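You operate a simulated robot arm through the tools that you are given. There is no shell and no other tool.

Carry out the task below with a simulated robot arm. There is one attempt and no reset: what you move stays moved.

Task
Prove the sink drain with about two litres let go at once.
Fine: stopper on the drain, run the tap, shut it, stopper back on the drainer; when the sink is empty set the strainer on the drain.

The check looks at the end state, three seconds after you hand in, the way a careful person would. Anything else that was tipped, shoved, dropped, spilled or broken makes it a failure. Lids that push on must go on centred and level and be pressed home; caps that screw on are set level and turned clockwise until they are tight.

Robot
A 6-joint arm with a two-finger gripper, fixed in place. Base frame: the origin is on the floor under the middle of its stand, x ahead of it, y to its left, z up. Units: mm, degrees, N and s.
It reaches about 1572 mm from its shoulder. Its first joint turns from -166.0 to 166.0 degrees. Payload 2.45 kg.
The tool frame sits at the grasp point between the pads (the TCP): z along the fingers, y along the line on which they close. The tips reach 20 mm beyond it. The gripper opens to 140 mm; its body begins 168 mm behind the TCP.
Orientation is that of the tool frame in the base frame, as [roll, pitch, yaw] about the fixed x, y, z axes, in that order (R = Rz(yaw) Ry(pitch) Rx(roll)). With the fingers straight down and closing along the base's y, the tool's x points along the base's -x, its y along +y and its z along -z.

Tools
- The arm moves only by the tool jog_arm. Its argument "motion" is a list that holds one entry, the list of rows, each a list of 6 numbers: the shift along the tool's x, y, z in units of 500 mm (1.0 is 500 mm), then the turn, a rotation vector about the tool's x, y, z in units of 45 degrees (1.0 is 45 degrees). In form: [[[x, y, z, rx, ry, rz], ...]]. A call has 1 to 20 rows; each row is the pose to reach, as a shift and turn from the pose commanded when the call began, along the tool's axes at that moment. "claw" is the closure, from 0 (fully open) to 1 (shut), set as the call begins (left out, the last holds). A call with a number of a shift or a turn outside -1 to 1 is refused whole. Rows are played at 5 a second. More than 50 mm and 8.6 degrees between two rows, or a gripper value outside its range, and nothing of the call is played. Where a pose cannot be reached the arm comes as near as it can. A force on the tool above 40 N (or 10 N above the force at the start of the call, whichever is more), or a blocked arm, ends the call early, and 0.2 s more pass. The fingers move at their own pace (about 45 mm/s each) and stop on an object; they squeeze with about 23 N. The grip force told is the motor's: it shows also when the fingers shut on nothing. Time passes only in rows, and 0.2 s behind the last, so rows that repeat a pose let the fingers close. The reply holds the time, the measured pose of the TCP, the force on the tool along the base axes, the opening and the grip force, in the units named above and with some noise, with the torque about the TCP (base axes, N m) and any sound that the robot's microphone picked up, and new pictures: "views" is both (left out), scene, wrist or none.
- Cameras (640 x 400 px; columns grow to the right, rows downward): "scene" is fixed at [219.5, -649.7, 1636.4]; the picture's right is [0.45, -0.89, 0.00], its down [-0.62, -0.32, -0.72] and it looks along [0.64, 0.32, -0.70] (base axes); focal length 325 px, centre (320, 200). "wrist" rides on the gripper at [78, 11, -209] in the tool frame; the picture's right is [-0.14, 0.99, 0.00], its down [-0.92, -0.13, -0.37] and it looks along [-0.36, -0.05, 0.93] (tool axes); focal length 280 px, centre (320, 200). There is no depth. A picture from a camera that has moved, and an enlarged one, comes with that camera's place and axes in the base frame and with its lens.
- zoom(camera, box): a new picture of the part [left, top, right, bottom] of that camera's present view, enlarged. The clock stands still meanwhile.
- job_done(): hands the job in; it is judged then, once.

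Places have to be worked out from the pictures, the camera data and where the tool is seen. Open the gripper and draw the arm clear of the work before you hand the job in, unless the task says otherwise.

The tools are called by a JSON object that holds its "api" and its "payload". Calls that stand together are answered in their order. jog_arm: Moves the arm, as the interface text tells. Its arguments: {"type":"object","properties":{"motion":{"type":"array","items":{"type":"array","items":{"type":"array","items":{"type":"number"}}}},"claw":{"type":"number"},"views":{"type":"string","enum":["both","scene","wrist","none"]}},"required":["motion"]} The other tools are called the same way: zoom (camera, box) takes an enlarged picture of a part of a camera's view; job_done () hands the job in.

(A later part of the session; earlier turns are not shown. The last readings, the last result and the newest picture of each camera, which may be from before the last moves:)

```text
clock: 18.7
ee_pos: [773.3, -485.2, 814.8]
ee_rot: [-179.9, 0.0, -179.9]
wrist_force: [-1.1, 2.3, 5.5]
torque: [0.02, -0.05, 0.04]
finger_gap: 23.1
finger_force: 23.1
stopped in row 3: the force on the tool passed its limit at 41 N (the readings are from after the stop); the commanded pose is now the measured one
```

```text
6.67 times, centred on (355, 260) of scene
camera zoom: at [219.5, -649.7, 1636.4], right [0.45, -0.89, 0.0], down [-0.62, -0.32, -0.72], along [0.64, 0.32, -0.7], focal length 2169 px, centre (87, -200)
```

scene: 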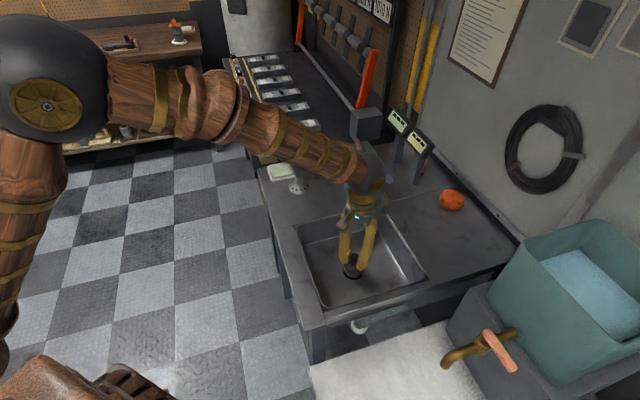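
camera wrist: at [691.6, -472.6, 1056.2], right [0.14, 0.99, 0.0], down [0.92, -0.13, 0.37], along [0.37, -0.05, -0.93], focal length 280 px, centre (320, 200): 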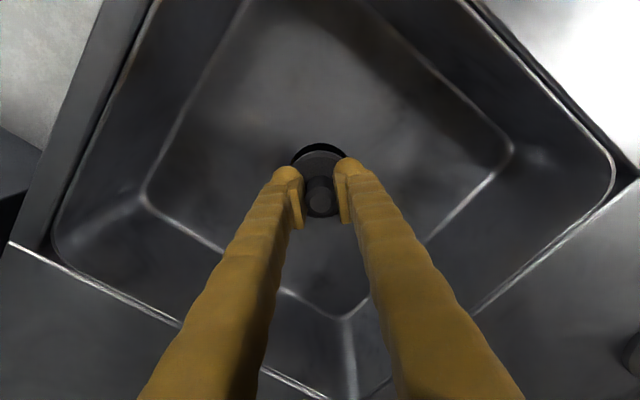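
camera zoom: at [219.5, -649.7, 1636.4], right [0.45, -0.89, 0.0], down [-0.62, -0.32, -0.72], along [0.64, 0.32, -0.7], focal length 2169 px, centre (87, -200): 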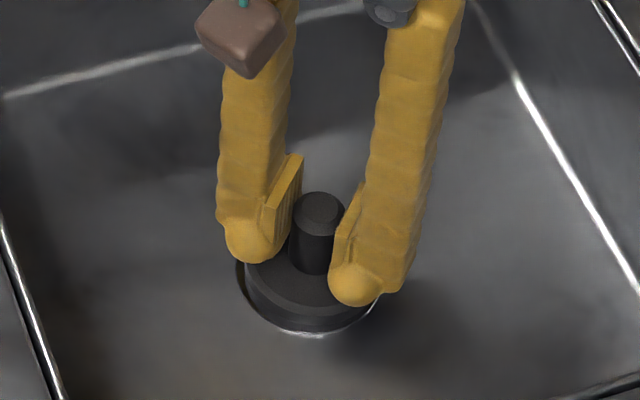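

Contact at z≈815 with a rise past 40 N: the stopper is seated. I open the fingers a little and rise straight up, then look.

{"api": "jog_arm", "payload": {"motion": [[[0, 0, 0, 0, 0, 0], [0, 0, 0, 0, 0, 0], [0, 0, 0, 0, 0, 0], [0, 0, -0.03, 0, 0, 0], [0, 0, -0.08, 0, 0, 0], [0, 0, -0.16, 0, 0, 0], [0, 0, -0.24, 0, 0, 0], [0, 0, -0.32, 0, 0, 0], [0, 0, -0.4, 0, 0, 0], [0, 0, -0.4, 0, 0, 0]]], "claw": 0.6, "views": "both"}}

{"api": "zoom", "payload": {"camera": "wrist", "box": [250, 90, 390, 200]}}

{"api": "zoom", "payload": {"camera": "scene", "box": [330, 230, 380, 290]}}

```text
clock: 20.9
ee_pos: [774.7, -484.4, 1014.1]
ee_rot: [-179.9, 0.1, -179.9]
wrist_force: [0.3, 0.2, 0.2]
torque: [0.01, 0.02, 0.02]
finger_gap: 56.0
finger_force: 0.0
camera wrist: at [694.6, -473.3, 1222.6], right [0.14, 0.99, 0.0], down [0.92, -0.13, 0.37], along [0.37, -0.05, -0.93], focal length 280 px, centre (320, 200)
```

scene: 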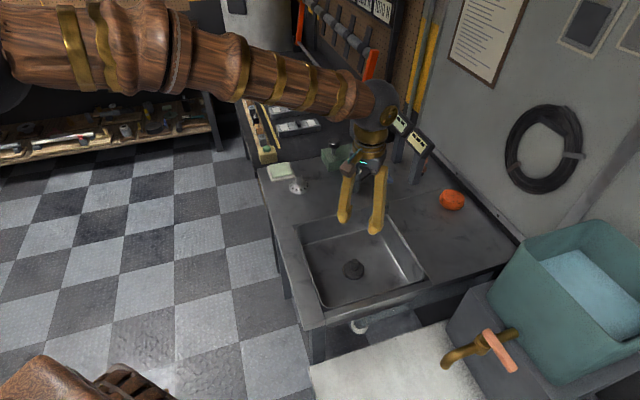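
wrist: 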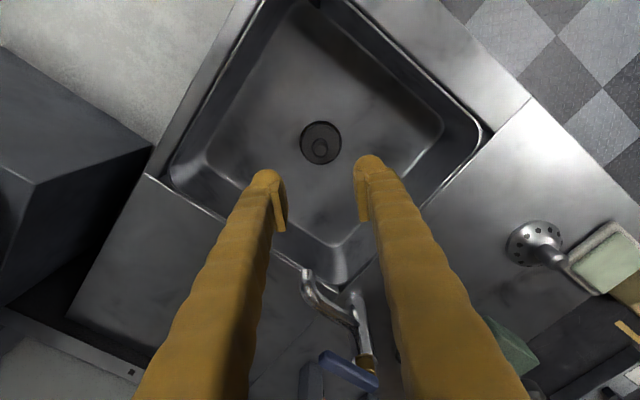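

```text
3.64 times, centred on (320, 145) of wrist
camera zoom: at [694.6, -473.3, 1222.6], right [0.14, 0.99, 0.0], down [0.92, -0.13, 0.37], along [0.37, -0.05, -0.93], focal length 1020 px, centre (320, 400)
```

zoom: 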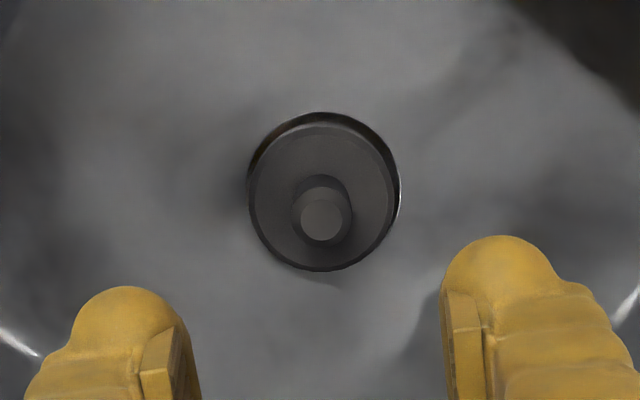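

```text
6.67 times, centred on (355, 260) of scene
camera zoom: at [219.5, -649.7, 1636.4], right [0.45, -0.89, 0.0], down [-0.62, -0.32, -0.72], along [0.64, 0.32, -0.7], focal length 2169 px, centre (87, -200)
```

zoom: 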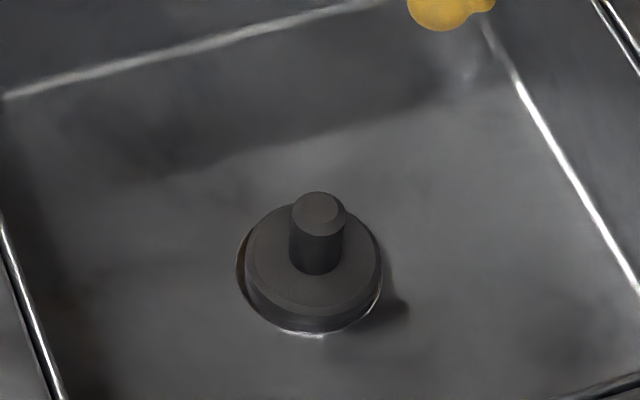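

The stopper sits in the drain ring, covering it. Next the tap: I rise and move toward it to see the lever and spout between the fingers.

{"api": "jog_arm", "payload": {"motion": [[[0, 0, -0.08, 0, 0, 0], [-0.05, -0.004, -0.15, 0, 0, 0], [-0.1, -0.008, -0.212, 0, 0, 0], [-0.174, -0.012, -0.212, 0, 0, 0], [-0.174, -0.012, -0.212, 0, 0, 0]]], "claw": 0.6, "views": "both"}}

{"api": "zoom", "payload": {"camera": "wrist", "box": [240, 150, 460, 320]}}

{"api": "zoom", "payload": {"camera": "scene", "box": [350, 140, 450, 230]}}

```text
clock: 22.1
ee_pos: [862.3, -487.1, 1117.0]
ee_rot: [-179.9, 0.1, -179.9]
wrist_force: [-1.1, -0.3, -0.9]
torque: [0.0, 0.01, 0.0]
finger_gap: 56.1
finger_force: 0.0
camera wrist: at [784.1, -476.2, 1326.8], right [0.14, 0.99, 0.0], down [0.92, -0.13, 0.37], along [0.37, -0.05, -0.93], focal length 280 px, centre (320, 200)
```

scene: 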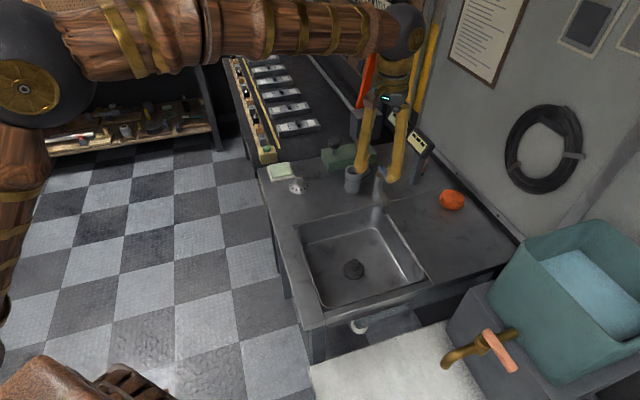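
wrist: 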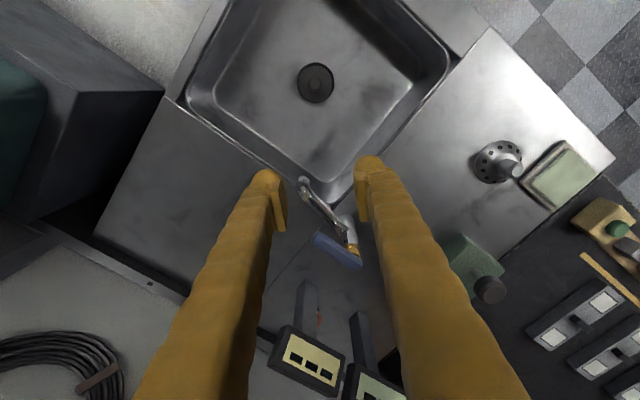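

```text
2.35 times, centred on (350, 235) of wrist
camera zoom: at [784.1, -476.2, 1326.8], right [0.14, 0.99, 0.0], down [0.92, -0.13, 0.37], along [0.37, -0.05, -0.93], focal length 660 px, centre (249, 118)
```

zoom: 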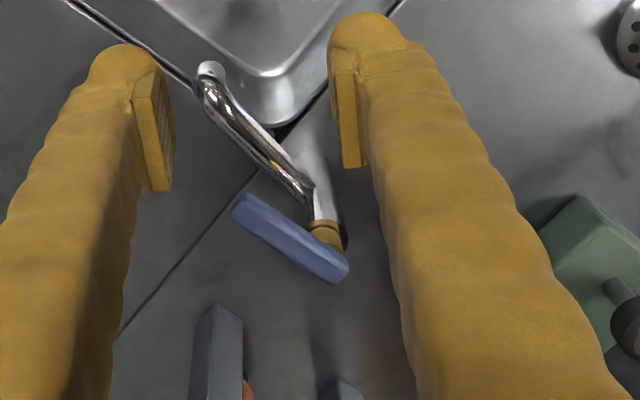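

```text
4.44 times, centred on (400, 185) of scene
camera zoom: at [219.5, -649.7, 1636.4], right [0.45, -0.89, 0.0], down [-0.62, -0.32, -0.72], along [0.64, 0.32, -0.7], focal length 1446 px, centre (-36, 267)
```

zoom: 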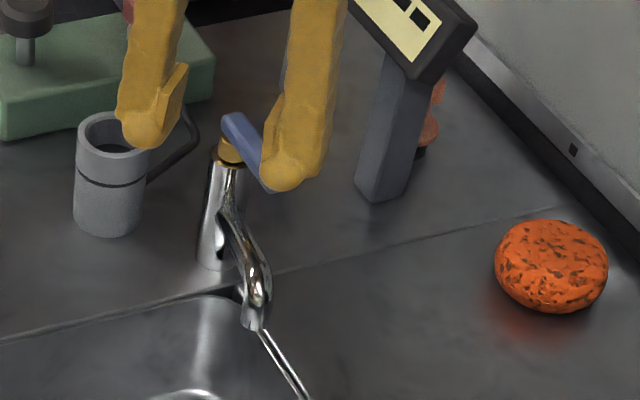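

The lever lies level at z≈1007, from the pivot at about (1005, -459) to its free end at about (960, -506). I turn the gripper 45° so that the fingers straddle the lever crosswise, and stop above it to check.

{"api": "jog_arm", "payload": {"motion": [[[-0.03, -0.002, 0.0, 0, 0, -0.143], [-0.06, -0.004, 0.0, 0, 0, -0.286], [-0.09, -0.006, 0.0, 0, 0, -0.429], [-0.12, -0.008, 0.0, 0, 0, -0.572], [-0.15, -0.01, 0.0, 0, 0, -0.715], [-0.18, -0.012, 0.0, 0, 0, -0.858], [-0.216, -0.014, 0.03, 0, 0, -1.0], [-0.216, -0.014, 0.06, 0, 0, -1.0], [-0.216, -0.014, 0.06, 0, 0, -1.0]]], "claw": 0.68, "views": "both"}}

{"api": "zoom", "payload": {"camera": "wrist", "box": [240, 100, 400, 260]}}

{"api": "zoom", "payload": {"camera": "scene", "box": [350, 120, 450, 220]}}

```text
clock: 24.1
ee_pos: [966.8, -497.7, 1089.7]
ee_rot: [-180.0, 0.0, -135.0]
wrist_force: [0.3, 0.5, -0.1]
torque: [-0.03, 0.02, -0.01]
finger_gap: 44.9
finger_force: 0.1
camera wrist: at [904.3, -544.9, 1299.3], right [-0.6, 0.8, 0.0], down [0.74, 0.56, 0.37], along [0.3, 0.22, -0.93], focal length 280 px, centre (320, 200)
```

scene: 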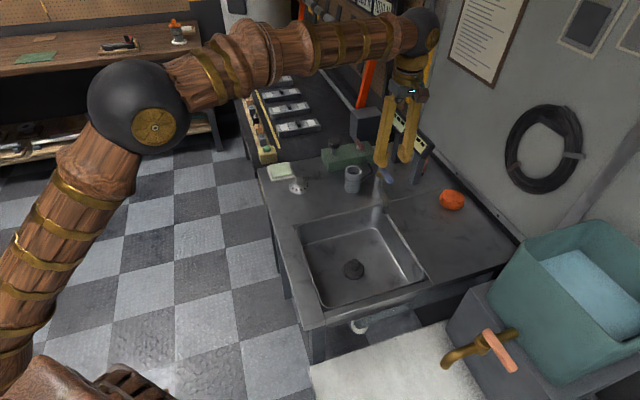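
wrist: 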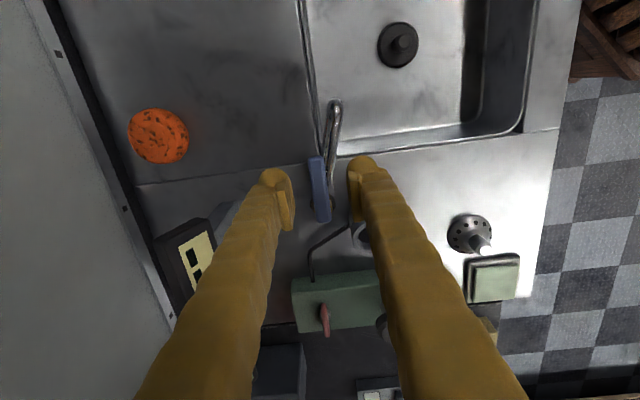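

```text
2.50 times, centred on (320, 180) of wrist
camera zoom: at [904.3, -544.9, 1299.3], right [-0.6, 0.8, 0.0], down [0.74, 0.56, 0.37], along [0.3, 0.22, -0.93], focal length 701 px, centre (320, 250)
```

zoom: 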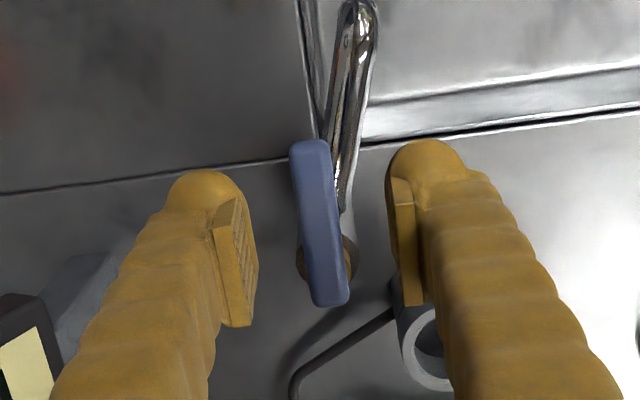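

```text
4.00 times, centred on (400, 170) of scene
camera zoom: at [219.5, -649.7, 1636.4], right [0.45, -0.89, 0.0], down [-0.62, -0.32, -0.72], along [0.64, 0.32, -0.7], focal length 1301 px, centre (0, 320)
```

zoom: 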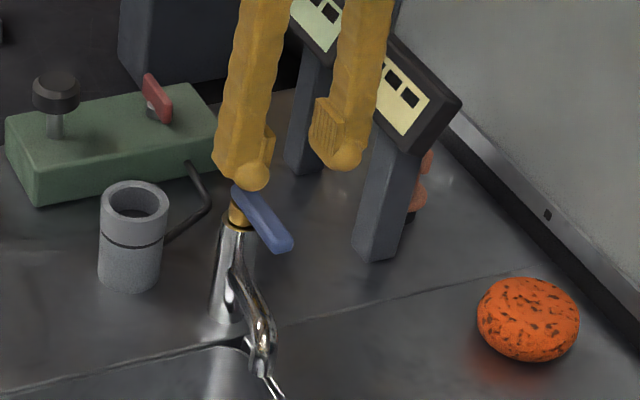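

The lever runs right down the middle between the fingers, with the pivot at about (1002, -466). I lower the fingers around it (tips to z≈985) and narrow the gap to about 28 mm, leaving it loose.

{"api": "jog_arm", "payload": {"motion": [[[0, 0, 0.05, 0, 0, 0], [0, 0, 0.1, 0, 0, 0], [0, 0, 0.14, 0, 0, 0], [0, 0, 0.168, 0, 0, 0], [0, 0, 0.168, 0, 0, 0]]], "claw": 0.68, "views": "none"}}

{"api": "jog_arm", "payload": {"motion": [[[0, 0, 0, 0, 0, 0], [0, 0, 0, 0, 0, 0]]], "claw": 0.8, "views": "both"}}

{"api": "zoom", "payload": {"camera": "wrist", "box": [240, 120, 400, 260]}}

{"api": "zoom", "payload": {"camera": "scene", "box": [350, 140, 450, 230]}}

```text
clock: 25.3
ee_pos: [969.9, -498.5, 1007.9]
ee_rot: [-180.0, 0.0, -135.0]
wrist_force: [0.2, -0.1, -0.4]
torque: [0.02, 0.05, 0.03]
finger_gap: 44.9
finger_force: 0.1
```

```text
clock: 25.9
ee_pos: [969.3, -497.5, 1006.7]
ee_rot: [-179.8, 0.0, -134.9]
wrist_force: [0.8, 0.1, 0.1]
torque: [-0.02, -0.03, 0.03]
finger_gap: 28.3
finger_force: 0.0
camera wrist: at [905.8, -545.3, 1215.7], right [-0.6, 0.8, 0.0], down [0.74, 0.56, 0.37], along [0.3, 0.22, -0.93], focal length 280 px, centre (320, 200)
```

scene: 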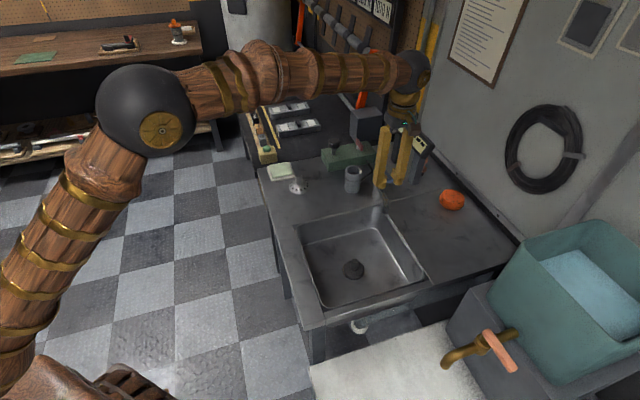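
wrist: 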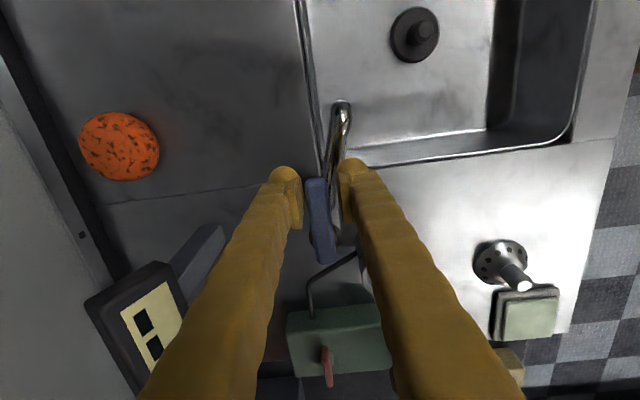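

```text
2.86 times, centred on (320, 190) of wrist
camera zoom: at [905.8, -545.3, 1215.7], right [-0.6, 0.8, 0.0], down [0.74, 0.56, 0.37], along [0.3, 0.22, -0.93], focal length 801 px, centre (320, 229)
```

zoom: 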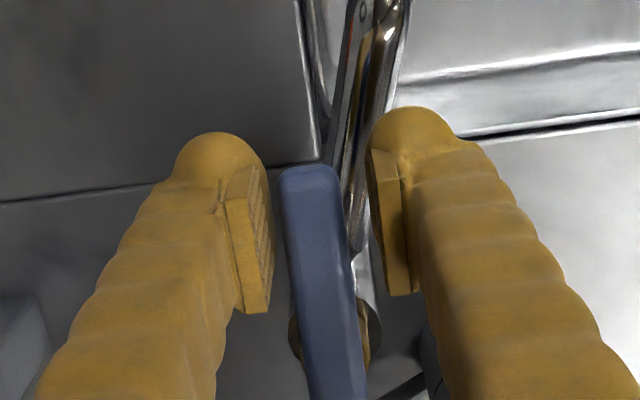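

```text
4.44 times, centred on (400, 185) of scene
camera zoom: at [219.5, -649.7, 1636.4], right [0.45, -0.89, 0.0], down [-0.62, -0.32, -0.72], along [0.64, 0.32, -0.7], focal length 1446 px, centre (-36, 267)
```

zoom: 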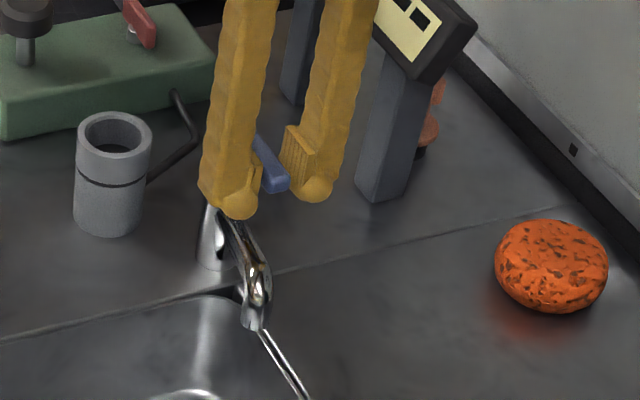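

The fingers straddle the lever loosely. I try turning it anticlockwise (seen from above) by about 20° of finger travel, and watch force and water.

{"api": "jog_arm", "payload": {"motion": [[[-0.0003, -0.0078, 0, 0, 0, -0.111], [-0.0014, -0.0156, 0, 0, 0, -0.222], [-0.0031, -0.0233, 0, 0, 0, -0.333], [-0.0054, -0.0308, 0, 0, 0, -0.444]]], "claw": 0.8, "views": "both"}}

{"api": "zoom", "payload": {"camera": "wrist", "box": [240, 60, 460, 260]}}

{"api": "zoom", "payload": {"camera": "scene", "box": [350, 140, 450, 230]}}

```text
clock: 26.9
ee_pos: [980.7, -505.4, 1006.2]
ee_rot: [180.0, -0.1, -115.0]
wrist_force: [-17.1, 19.1, -1.4]
torque: [0.17, 0.11, -0.43]
finger_gap: 43.7
finger_force: 11.4
camera wrist: at [937.2, -571.0, 1214.9], right [-0.84, 0.54, 0.0], down [0.5, 0.78, 0.37], along [0.2, 0.31, -0.93], focal length 280 px, centre (320, 200)
```

scene: 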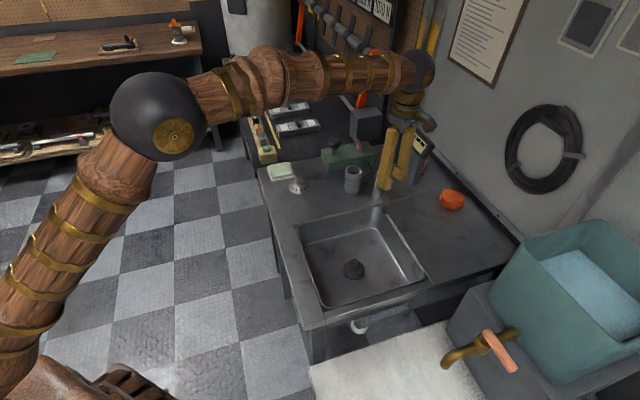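
wrist: 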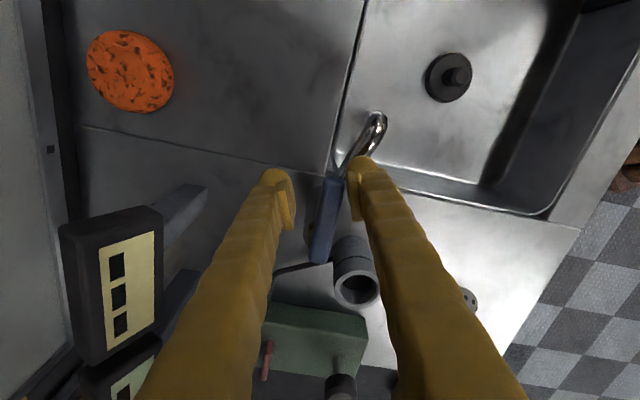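

```text
2.00 times, centred on (350, 160) of wrist
camera zoom: at [937.2, -571.0, 1214.9], right [-0.84, 0.54, 0.0], down [0.5, 0.78, 0.37], along [0.2, 0.31, -0.93], focal length 561 px, centre (260, 280)
```

zoom: 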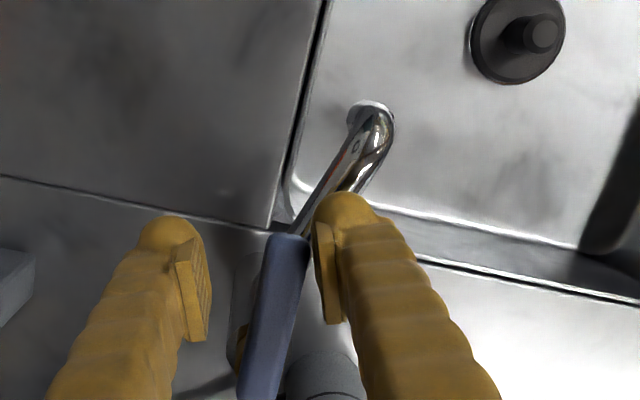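

```text
4.44 times, centred on (400, 185) of scene
camera zoom: at [219.5, -649.7, 1636.4], right [0.45, -0.89, 0.0], down [-0.62, -0.32, -0.72], along [0.64, 0.32, -0.7], focal length 1446 px, centre (-36, 267)
```

zoom: 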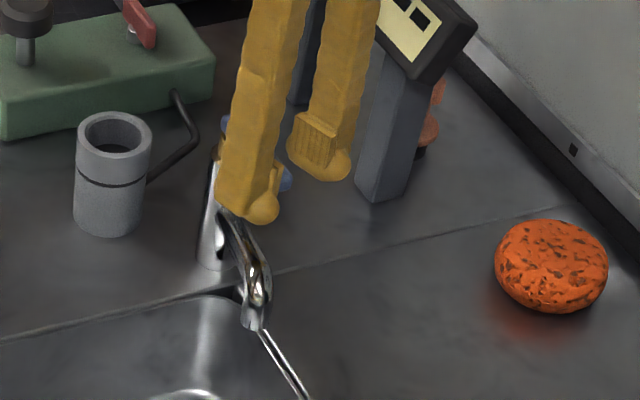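

The lever barely yielded and pushed back with about 25 N (it even forced the fingers wider), so anticlockwise is the stop. I go back and try clockwise.

{"api": "jog_arm", "payload": {"motion": [[[-0.0007, 0.011, 0, 0, 0, 0.1556], [-0.0027, 0.0218, 0, 0, 0, 0.311], [-0.0054, 0.0308, 0, 0, 0, 0.444], [-0.0098, 0.0409, 0, 0, 0, 0.6], [-0.0154, 0.0503, 0, 0, 0, 0.7556]]], "claw": 0.8, "views": "both"}}

{"api": "zoom", "payload": {"camera": "wrist", "box": [240, 60, 460, 260]}}

{"api": "zoom", "payload": {"camera": "scene", "box": [330, 140, 450, 300]}}

```text
clock: 28.1
ee_pos: [960.9, -487.8, 1006.8]
ee_rot: [-179.9, 0.0, -149.1]
wrist_force: [-0.3, -0.1, 0.3]
torque: [0.01, 0.0, -0.01]
finger_gap: 28.3
finger_force: 0.2
camera wrist: at [888.7, -519.2, 1215.3], right [-0.39, 0.92, 0.0], down [0.85, 0.36, 0.37], along [0.34, 0.14, -0.93], focal length 280 px, centre (320, 200)
```

scene: 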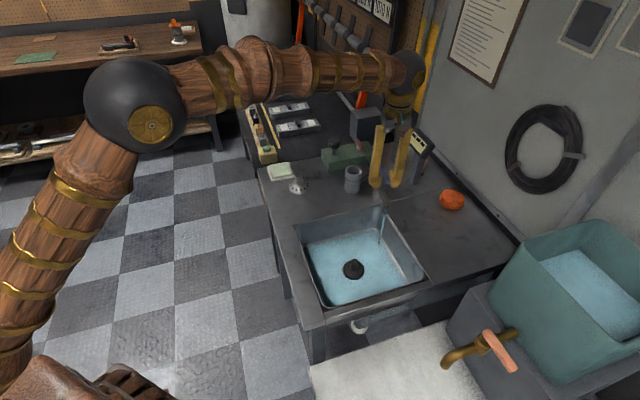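
wrist: 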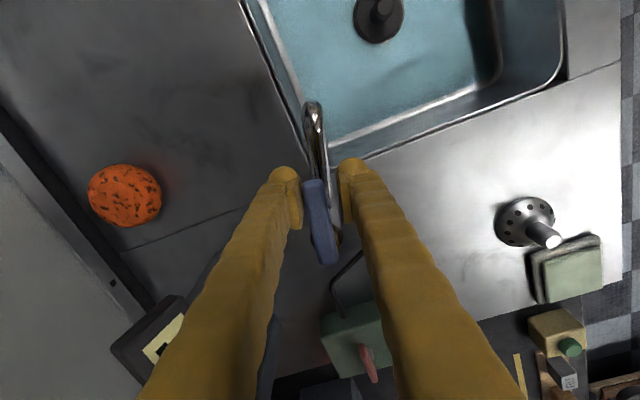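

```text
2.00 times, centred on (350, 160) of wrist
camera zoom: at [888.7, -519.2, 1215.3], right [-0.39, 0.92, 0.0], down [0.85, 0.36, 0.37], along [0.34, 0.14, -0.93], focal length 561 px, centre (260, 280)
```

zoom: 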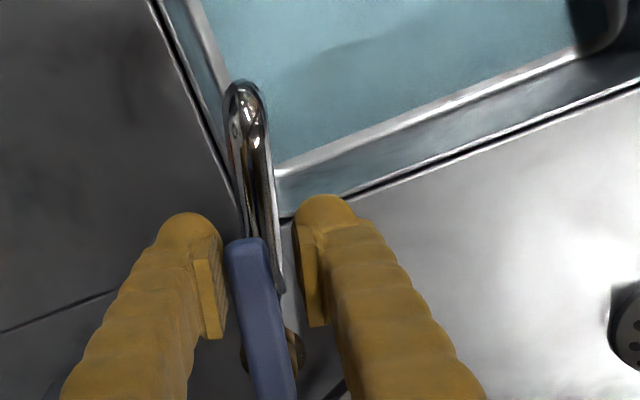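

```text
2.50 times, centred on (390, 220) of scene
camera zoom: at [219.5, -649.7, 1636.4], right [0.45, -0.89, 0.0], down [-0.62, -0.32, -0.72], along [0.64, 0.32, -0.7], focal length 813 px, centre (145, 150)
```

zoom: 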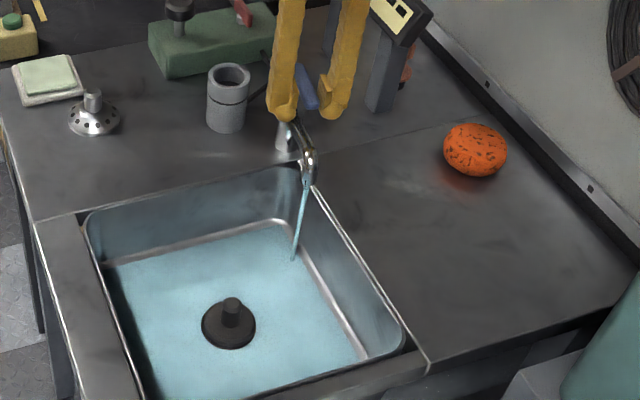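

Water is running: clockwise opens, and at about 12° the stream falls well inside the sink and holds on the stopper. The clock stands still, so I look closely at the depth.

{"api": "zoom", "payload": {"camera": "scene", "box": [330, 230, 380, 290]}}

{"api": "zoom", "payload": {"camera": "scene", "box": [360, 200, 440, 300]}}

{"api": "zoom", "payload": {"camera": "wrist", "box": [240, 0, 440, 120]}}

```text
6.67 times, centred on (355, 260) of scene
camera zoom: at [219.5, -649.7, 1636.4], right [0.45, -0.89, 0.0], down [-0.62, -0.32, -0.72], along [0.64, 0.32, -0.7], focal length 2169 px, centre (87, -200)
```

zoom: 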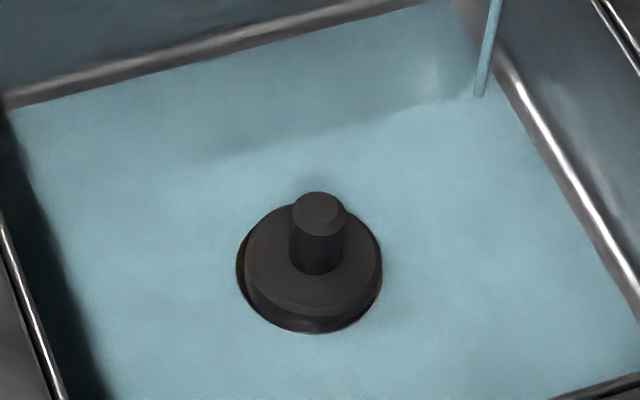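

```text
4.00 times, centred on (400, 250) of scene
camera zoom: at [219.5, -649.7, 1636.4], right [0.45, -0.89, 0.0], down [-0.62, -0.32, -0.72], along [0.64, 0.32, -0.7], focal length 1301 px, centre (0, 0)
```

zoom: 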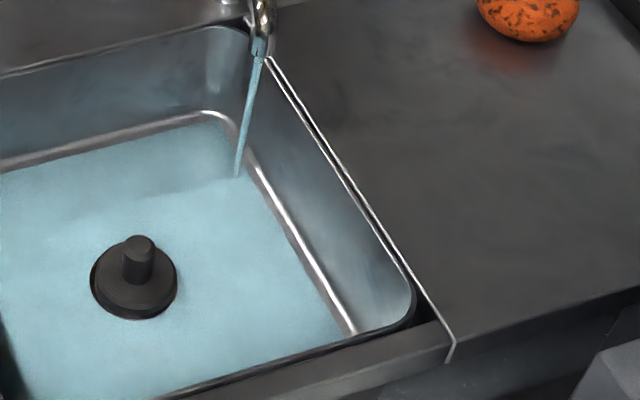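

```text
3.20 times, centred on (340, 60) of wrist
camera zoom: at [888.7, -519.2, 1215.3], right [-0.39, 0.92, 0.0], down [0.85, 0.36, 0.37], along [0.34, 0.14, -0.93], focal length 897 px, centre (256, 648)
```

zoom: 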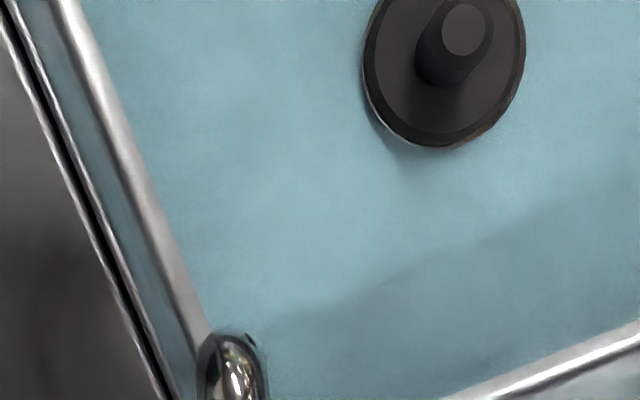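

The layer is still only millimetres deep. I hold still for about a second and measure how fast the level rises.

{"api": "jog_arm", "payload": {"motion": [[[0, 0, 0, 0, 0, 0], [0, 0, 0, 0, 0, 0], [0, 0, 0, 0, 0, 0], [0, 0, 0, 0, 0, 0]]], "claw": 0.8, "views": "scene"}}

{"api": "zoom", "payload": {"camera": "scene", "box": [330, 230, 380, 290]}}

{"api": "zoom", "payload": {"camera": "scene", "box": [360, 200, 440, 300]}}

```text
clock: 29.1
ee_pos: [960.6, -488.7, 1007.5]
ee_rot: [-179.9, 0.1, -149.0]
wrist_force: [0.6, 0.9, 0.3]
torque: [0.02, 0.0, 0.02]
finger_gap: 27.7
finger_force: 0.1
```

scene: 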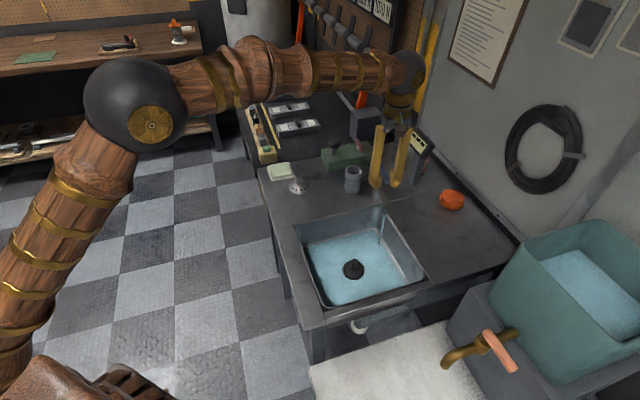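

```text
6.67 times, centred on (355, 260) of scene
camera zoom: at [219.5, -649.7, 1636.4], right [0.45, -0.89, 0.0], down [-0.62, -0.32, -0.72], along [0.64, 0.32, -0.7], focal length 2169 px, centre (87, -200)
```

zoom: 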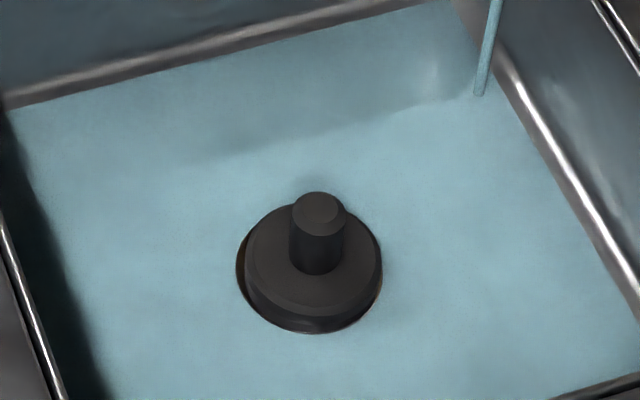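

```text
4.00 times, centred on (400, 250) of scene
camera zoom: at [219.5, -649.7, 1636.4], right [0.45, -0.89, 0.0], down [-0.62, -0.32, -0.72], along [0.64, 0.32, -0.7], focal length 1301 px, centre (0, 0)
```

zoom: 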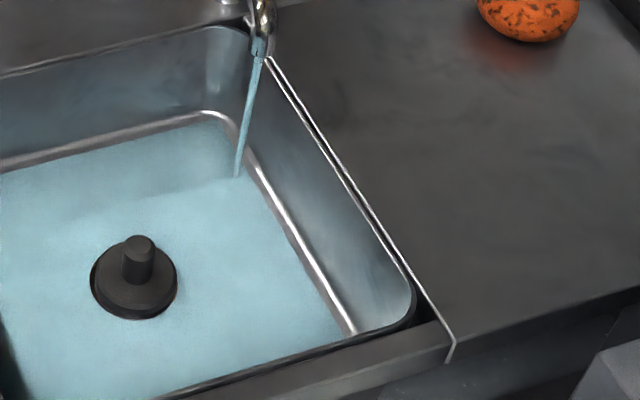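

The level hardly rose in a second, so the flow at this opening is slow. I hold for another 4 seconds and measure again.

{"api": "jog_arm", "payload": {"motion": [[[0, 0, 0, 0, 0, 0], [0, 0, 0, 0, 0, 0], [0, 0, 0, 0, 0, 0], [0, 0, 0, 0, 0, 0], [0, 0, 0, 0, 0, 0], [0, 0, 0, 0, 0, 0], [0, 0, 0, 0, 0, 0], [0, 0, 0, 0, 0, 0], [0, 0, 0, 0, 0, 0], [0, 0, 0, 0, 0, 0], [0, 0, 0, 0, 0, 0], [0, 0, 0, 0, 0, 0], [0, 0, 0, 0, 0, 0], [0, 0, 0, 0, 0, 0], [0, 0, 0, 0, 0, 0], [0, 0, 0, 0, 0, 0], [0, 0, 0, 0, 0, 0], [0, 0, 0, 0, 0, 0], [0, 0, 0, 0, 0, 0], [0, 0, 0, 0, 0, 0]]], "claw": 0.8, "views": "none"}}

{"api": "zoom", "payload": {"camera": "scene", "box": [330, 230, 380, 290]}}

{"api": "zoom", "payload": {"camera": "scene", "box": [360, 200, 440, 300]}}

```text
clock: 33.3
ee_pos: [961.9, -489.4, 1007.0]
ee_rot: [-179.9, 0.1, -149.1]
wrist_force: [0.3, 0.0, -0.2]
torque: [-0.01, 0.02, -0.02]
finger_gap: 27.9
finger_force: 0.1
```

```text
6.67 times, centred on (355, 260) of scene
camera zoom: at [219.5, -649.7, 1636.4], right [0.45, -0.89, 0.0], down [-0.62, -0.32, -0.72], along [0.64, 0.32, -0.7], focal length 2169 px, centre (87, -200)
```

zoom: 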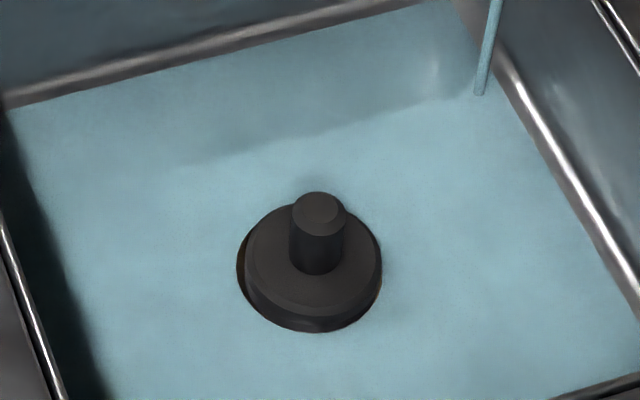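

```text
4.00 times, centred on (400, 250) of scene
camera zoom: at [219.5, -649.7, 1636.4], right [0.45, -0.89, 0.0], down [-0.62, -0.32, -0.72], along [0.64, 0.32, -0.7], focal length 1301 px, centre (0, 0)
```

zoom: 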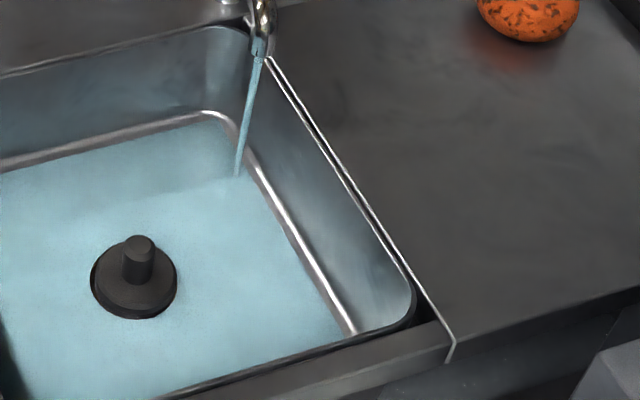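

The rise is well under a millimetre in four seconds, so I open the lever further, about 28° more clockwise.

{"api": "jog_arm", "payload": {"motion": [[[-0.0007, 0.011, 0, 0, 0, 0.1556], [-0.0027, 0.0218, 0, 0, 0, 0.311], [-0.006, 0.0323, 0, 0, 0, 0.4667], [-0.0105, 0.0423, 0, 0, 0, 0.622], [-0.0105, 0.0423, 0, 0, 0, 0.622]]], "claw": 0.8, "views": "both"}}

{"api": "zoom", "payload": {"camera": "scene", "box": [330, 230, 380, 290]}}

{"api": "zoom", "payload": {"camera": "wrist", "box": [220, 60, 440, 260]}}

```text
clock: 34.5
ee_pos: [954.4, -467.8, 1006.6]
ee_rot: [-180.0, 0.1, -177.0]
wrist_force: [0.1, -0.4, 0.2]
torque: [0.04, -0.02, 0.0]
finger_gap: 27.9
finger_force: 0.1
camera wrist: at [876.7, -460.0, 1215.2], right [0.09, 1.0, 0.0], down [0.93, -0.08, 0.37], along [0.37, -0.03, -0.93], focal length 280 px, centre (320, 200)
```

scene: 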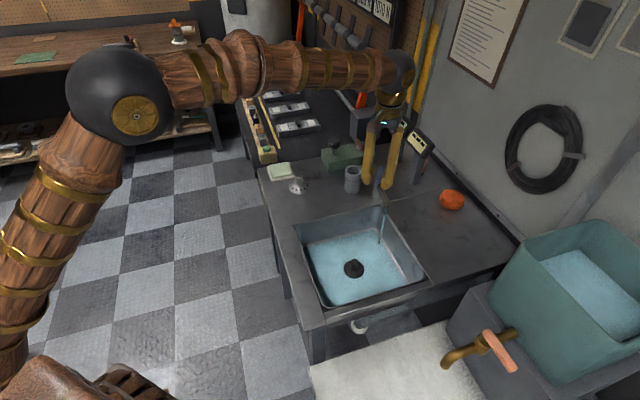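
wrist: 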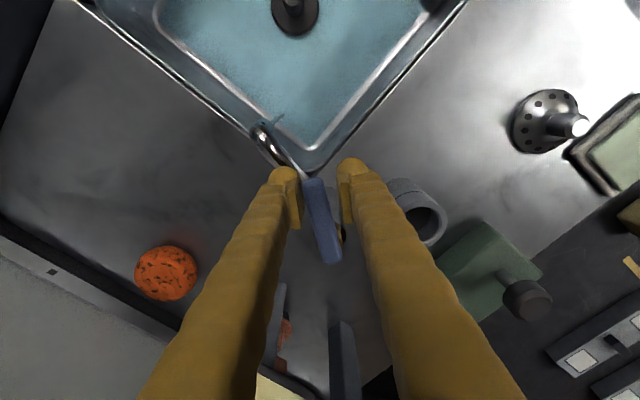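

```text
6.67 times, centred on (355, 260) of scene
camera zoom: at [219.5, -649.7, 1636.4], right [0.45, -0.89, 0.0], down [-0.62, -0.32, -0.72], along [0.64, 0.32, -0.7], focal length 2169 px, centre (87, -200)
```

zoom: 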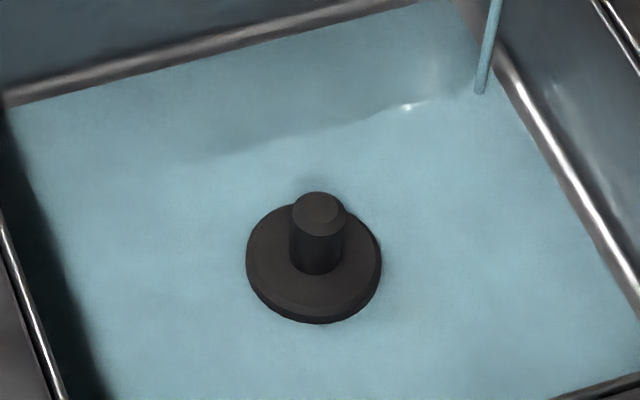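

```text
2.00 times, centred on (330, 160) of wrist
camera zoom: at [876.7, -460.0, 1215.2], right [0.09, 1.0, 0.0], down [0.93, -0.08, 0.37], along [0.37, -0.03, -0.93], focal length 561 px, centre (300, 280)
```

zoom: 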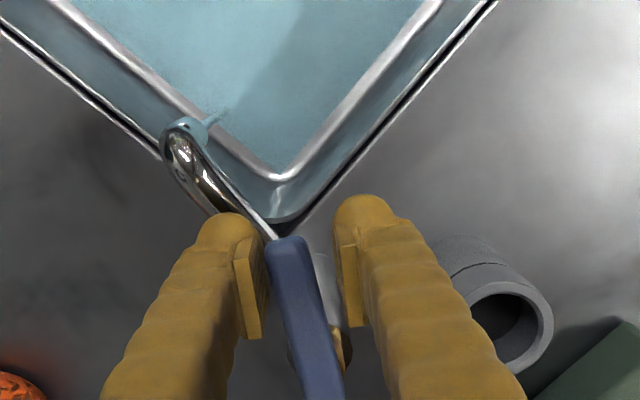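

The level is now clearly rising (the drain ring's under water, about 4 mm deep). I hold 0.6 s and measure the rate at higher zoom.

{"api": "jog_arm", "payload": {"motion": [[[0, 0, 0, 0, 0, 0], [0, 0, 0, 0, 0, 0]]], "claw": 0.8, "views": "none"}}

{"api": "zoom", "payload": {"camera": "scene", "box": [330, 230, 380, 290]}}

{"api": "zoom", "payload": {"camera": "scene", "box": [290, 200, 450, 310]}}

```text
clock: 35.1
ee_pos: [955.7, -468.0, 1006.2]
ee_rot: [-179.9, 0.1, -177.0]
wrist_force: [-0.3, 0.7, -0.2]
torque: [0.0, 0.01, 0.04]
finger_gap: 28.2
finger_force: 0.0
```

```text
6.67 times, centred on (355, 260) of scene
camera zoom: at [219.5, -649.7, 1636.4], right [0.45, -0.89, 0.0], down [-0.62, -0.32, -0.72], along [0.64, 0.32, -0.7], focal length 2169 px, centre (87, -200)
```

zoom: 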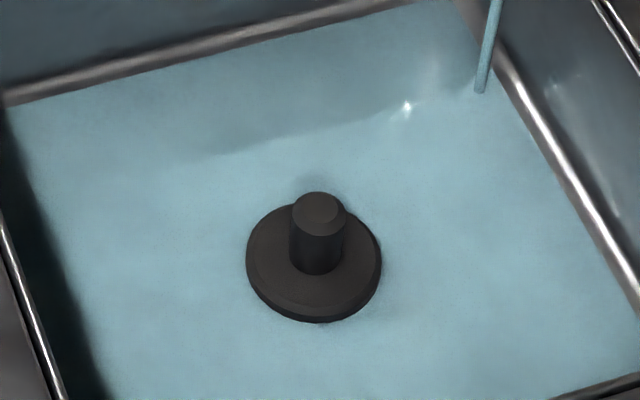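

```text
3.64 times, centred on (370, 255) of scene
camera zoom: at [219.5, -649.7, 1636.4], right [0.45, -0.89, 0.0], down [-0.62, -0.32, -0.72], along [0.64, 0.32, -0.7], focal length 1183 px, centre (138, 0)
```

zoom: 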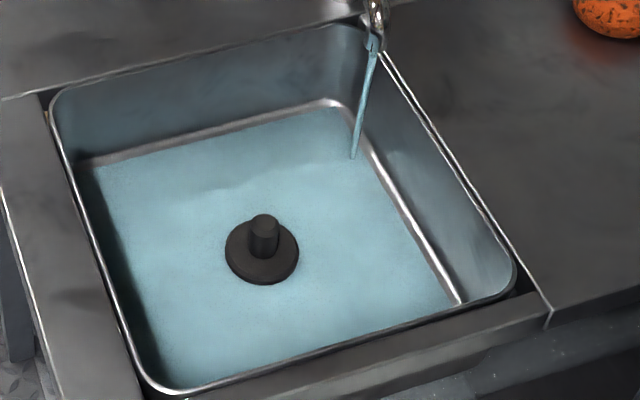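

The level rises roughly 1–2 mm a second now. I hold 4 s and measure again.

{"api": "jog_arm", "payload": {"motion": [[[0, 0, 0, 0, 0, 0], [0, 0, 0, 0, 0, 0], [0, 0, 0, 0, 0, 0], [0, 0, 0, 0, 0, 0], [0, 0, 0, 0, 0, 0], [0, 0, 0, 0, 0, 0], [0, 0, 0, 0, 0, 0], [0, 0, 0, 0, 0, 0], [0, 0, 0, 0, 0, 0], [0, 0, 0, 0, 0, 0], [0, 0, 0, 0, 0, 0], [0, 0, 0, 0, 0, 0], [0, 0, 0, 0, 0, 0], [0, 0, 0, 0, 0, 0], [0, 0, 0, 0, 0, 0], [0, 0, 0, 0, 0, 0], [0, 0, 0, 0, 0, 0], [0, 0, 0, 0, 0, 0], [0, 0, 0, 0, 0, 0]]], "claw": 0.8, "views": "none"}}

{"api": "zoom", "payload": {"camera": "scene", "box": [330, 230, 380, 290]}}

{"api": "zoom", "payload": {"camera": "scene", "box": [290, 200, 450, 310]}}

```text
clock: 39.1
ee_pos: [954.9, -466.9, 1005.7]
ee_rot: [-179.8, 0.2, -176.9]
wrist_force: [-0.7, 0.0, -0.4]
torque: [0.04, 0.06, 0.07]
finger_gap: 27.8
finger_force: 0.1
```

```text
6.67 times, centred on (355, 260) of scene
camera zoom: at [219.5, -649.7, 1636.4], right [0.45, -0.89, 0.0], down [-0.62, -0.32, -0.72], along [0.64, 0.32, -0.7], focal length 2169 px, centre (87, -200)
```

zoom: 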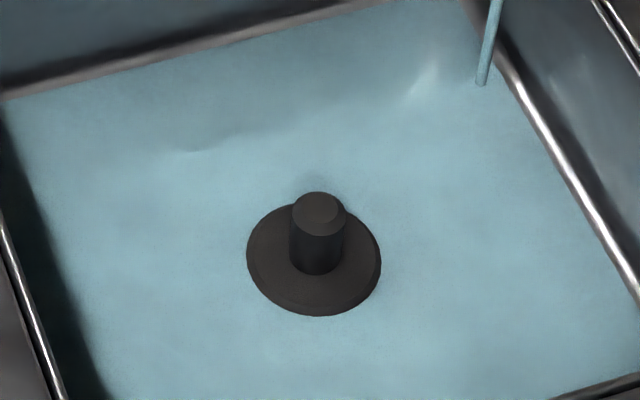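

```text
3.64 times, centred on (370, 255) of scene
camera zoom: at [219.5, -649.7, 1636.4], right [0.45, -0.89, 0.0], down [-0.62, -0.32, -0.72], along [0.64, 0.32, -0.7], focal length 1183 px, centre (138, 0)
```

zoom: 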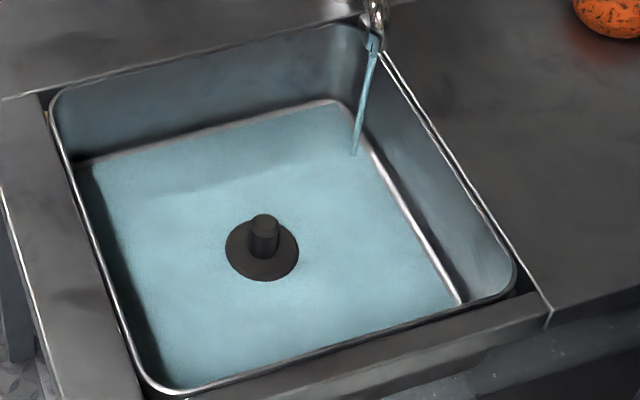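

By the stream's foot the depth is about 9 mm, rising about 1.45 mm/s (≈0.11 L/s). Two litres over the ≈280 x 280 mm basin is about 26 mm, so I hold another 8 s or so and measure again.

{"api": "jog_arm", "payload": {"motion": [[[0, 0, 0, 0, 0, 0], [0, 0, 0, 0, 0, 0], [0, 0, 0, 0, 0, 0], [0, 0, 0, 0, 0, 0], [0, 0, 0, 0, 0, 0], [0, 0, 0, 0, 0, 0], [0, 0, 0, 0, 0, 0], [0, 0, 0, 0, 0, 0], [0, 0, 0, 0, 0, 0], [0, 0, 0, 0, 0, 0], [0, 0, 0, 0, 0, 0], [0, 0, 0, 0, 0, 0], [0, 0, 0, 0, 0, 0], [0, 0, 0, 0, 0, 0], [0, 0, 0, 0, 0, 0], [0, 0, 0, 0, 0, 0], [0, 0, 0, 0, 0, 0], [0, 0, 0, 0, 0, 0], [0, 0, 0, 0, 0, 0], [0, 0, 0, 0, 0, 0]]], "claw": 0.8, "views": "none"}}

{"api": "zoom", "payload": {"camera": "scene", "box": [330, 230, 380, 290]}}

{"api": "zoom", "payload": {"camera": "scene", "box": [290, 200, 450, 310]}}

```text
clock: 43.3
ee_pos: [955.7, -467.2, 1005.4]
ee_rot: [-179.9, 0.1, -177.0]
wrist_force: [-0.4, 0.2, -0.2]
torque: [-0.02, 0.01, -0.02]
finger_gap: 28.0
finger_force: 0.2
```

```text
6.67 times, centred on (355, 260) of scene
camera zoom: at [219.5, -649.7, 1636.4], right [0.45, -0.89, 0.0], down [-0.62, -0.32, -0.72], along [0.64, 0.32, -0.7], focal length 2169 px, centre (87, -200)
```

zoom: 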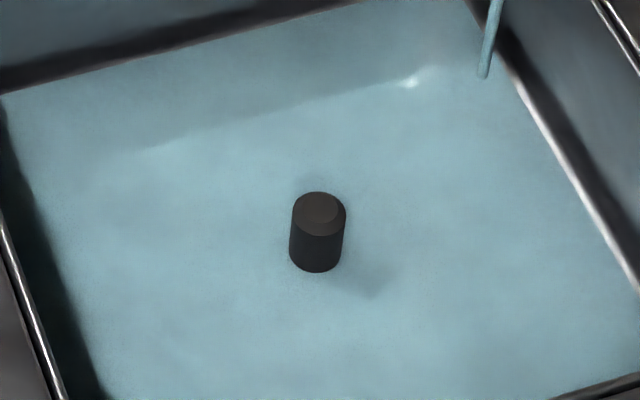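

```text
3.64 times, centred on (370, 255) of scene
camera zoom: at [219.5, -649.7, 1636.4], right [0.45, -0.89, 0.0], down [-0.62, -0.32, -0.72], along [0.64, 0.32, -0.7], focal length 1183 px, centre (138, 0)
```

zoom: 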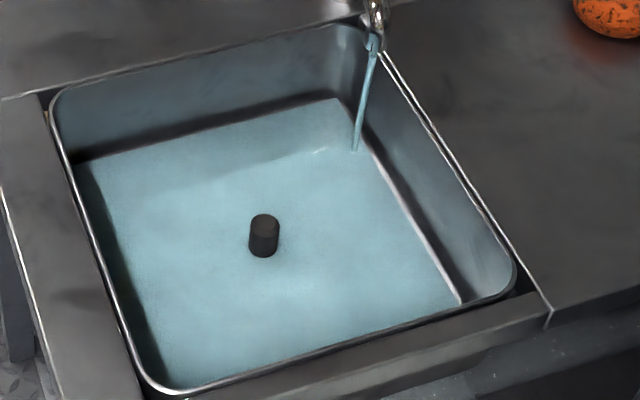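

Depth is now about 15–16 mm (the disc's covered, the water stands about 3 mm up the knob). I hold another 4 s.

{"api": "jog_arm", "payload": {"motion": [[[0, 0, 0, 0, 0, 0], [0, 0, 0, 0, 0, 0], [0, 0, 0, 0, 0, 0], [0, 0, 0, 0, 0, 0], [0, 0, 0, 0, 0, 0], [0, 0, 0, 0, 0, 0], [0, 0, 0, 0, 0, 0], [0, 0, 0, 0, 0, 0], [0, 0, 0, 0, 0, 0], [0, 0, 0, 0, 0, 0], [0, 0, 0, 0, 0, 0], [0, 0, 0, 0, 0, 0], [0, 0, 0, 0, 0, 0], [0, 0, 0, 0, 0, 0], [0, 0, 0, 0, 0, 0], [0, 0, 0, 0, 0, 0], [0, 0, 0, 0, 0, 0], [0, 0, 0, 0, 0, 0], [0, 0, 0, 0, 0, 0]]], "claw": 0.8, "views": "none"}}

{"api": "zoom", "payload": {"camera": "scene", "box": [330, 230, 380, 290]}}

{"api": "zoom", "payload": {"camera": "scene", "box": [290, 200, 450, 310]}}

```text
clock: 47.3
ee_pos: [955.4, -467.7, 1005.9]
ee_rot: [-179.9, 0.1, -176.9]
wrist_force: [-0.5, 0.1, 0.2]
torque: [-0.01, 0.03, -0.01]
finger_gap: 28.1
finger_force: 0.0
```

```text
6.67 times, centred on (355, 260) of scene
camera zoom: at [219.5, -649.7, 1636.4], right [0.45, -0.89, 0.0], down [-0.62, -0.32, -0.72], along [0.64, 0.32, -0.7], focal length 2169 px, centre (87, -200)
```

zoom: 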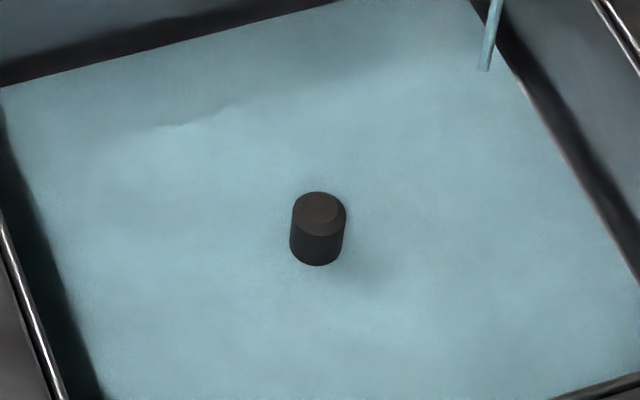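

```text
3.64 times, centred on (370, 255) of scene
camera zoom: at [219.5, -649.7, 1636.4], right [0.45, -0.89, 0.0], down [-0.62, -0.32, -0.72], along [0.64, 0.32, -0.7], focal length 1183 px, centre (138, 0)
```

zoom: 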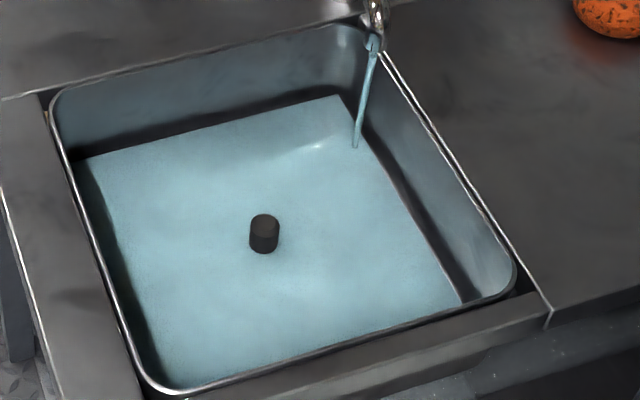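

Depth is about 20.7 mm by the stream's foot. Allowing for what runs while I turn the lever back, I hold another 3.2 s.

{"api": "jog_arm", "payload": {"motion": [[[0, 0, 0, 0, 0, 0], [0, 0, 0, 0, 0, 0], [0, 0, 0, 0, 0, 0], [0, 0, 0, 0, 0, 0], [0, 0, 0, 0, 0, 0], [0, 0, 0, 0, 0, 0], [0, 0, 0, 0, 0, 0], [0, 0, 0, 0, 0, 0], [0, 0, 0, 0, 0, 0], [0, 0, 0, 0, 0, 0], [0, 0, 0, 0, 0, 0], [0, 0, 0, 0, 0, 0], [0, 0, 0, 0, 0, 0], [0, 0, 0, 0, 0, 0], [0, 0, 0, 0, 0, 0]]], "claw": 0.8, "views": "none"}}

{"api": "zoom", "payload": {"camera": "scene", "box": [330, 230, 380, 290]}}

{"api": "zoom", "payload": {"camera": "scene", "box": [290, 200, 450, 310]}}

```text
clock: 50.5
ee_pos: [954.9, -467.9, 1007.2]
ee_rot: [-179.8, 0.0, -177.0]
wrist_force: [0.7, -0.4, 0.5]
torque: [-0.03, -0.01, 0.02]
finger_gap: 27.9
finger_force: 0.0
```

```text
6.67 times, centred on (355, 260) of scene
camera zoom: at [219.5, -649.7, 1636.4], right [0.45, -0.89, 0.0], down [-0.62, -0.32, -0.72], along [0.64, 0.32, -0.7], focal length 2169 px, centre (87, -200)
```

zoom: 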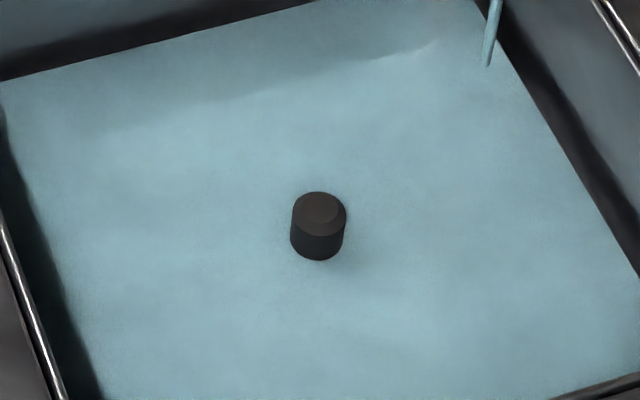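

```text
3.64 times, centred on (370, 255) of scene
camera zoom: at [219.5, -649.7, 1636.4], right [0.45, -0.89, 0.0], down [-0.62, -0.32, -0.72], along [0.64, 0.32, -0.7], focal length 1183 px, centre (138, 0)
```

zoom: 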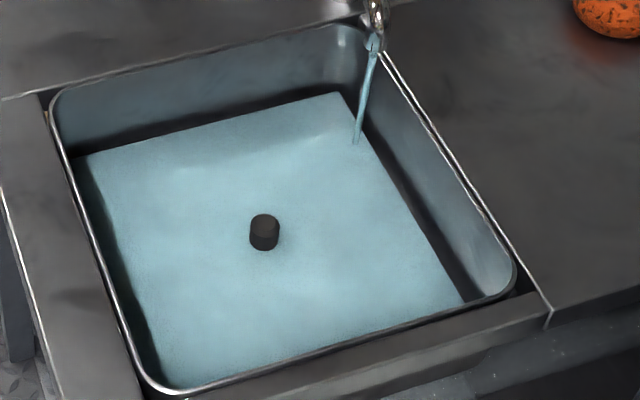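

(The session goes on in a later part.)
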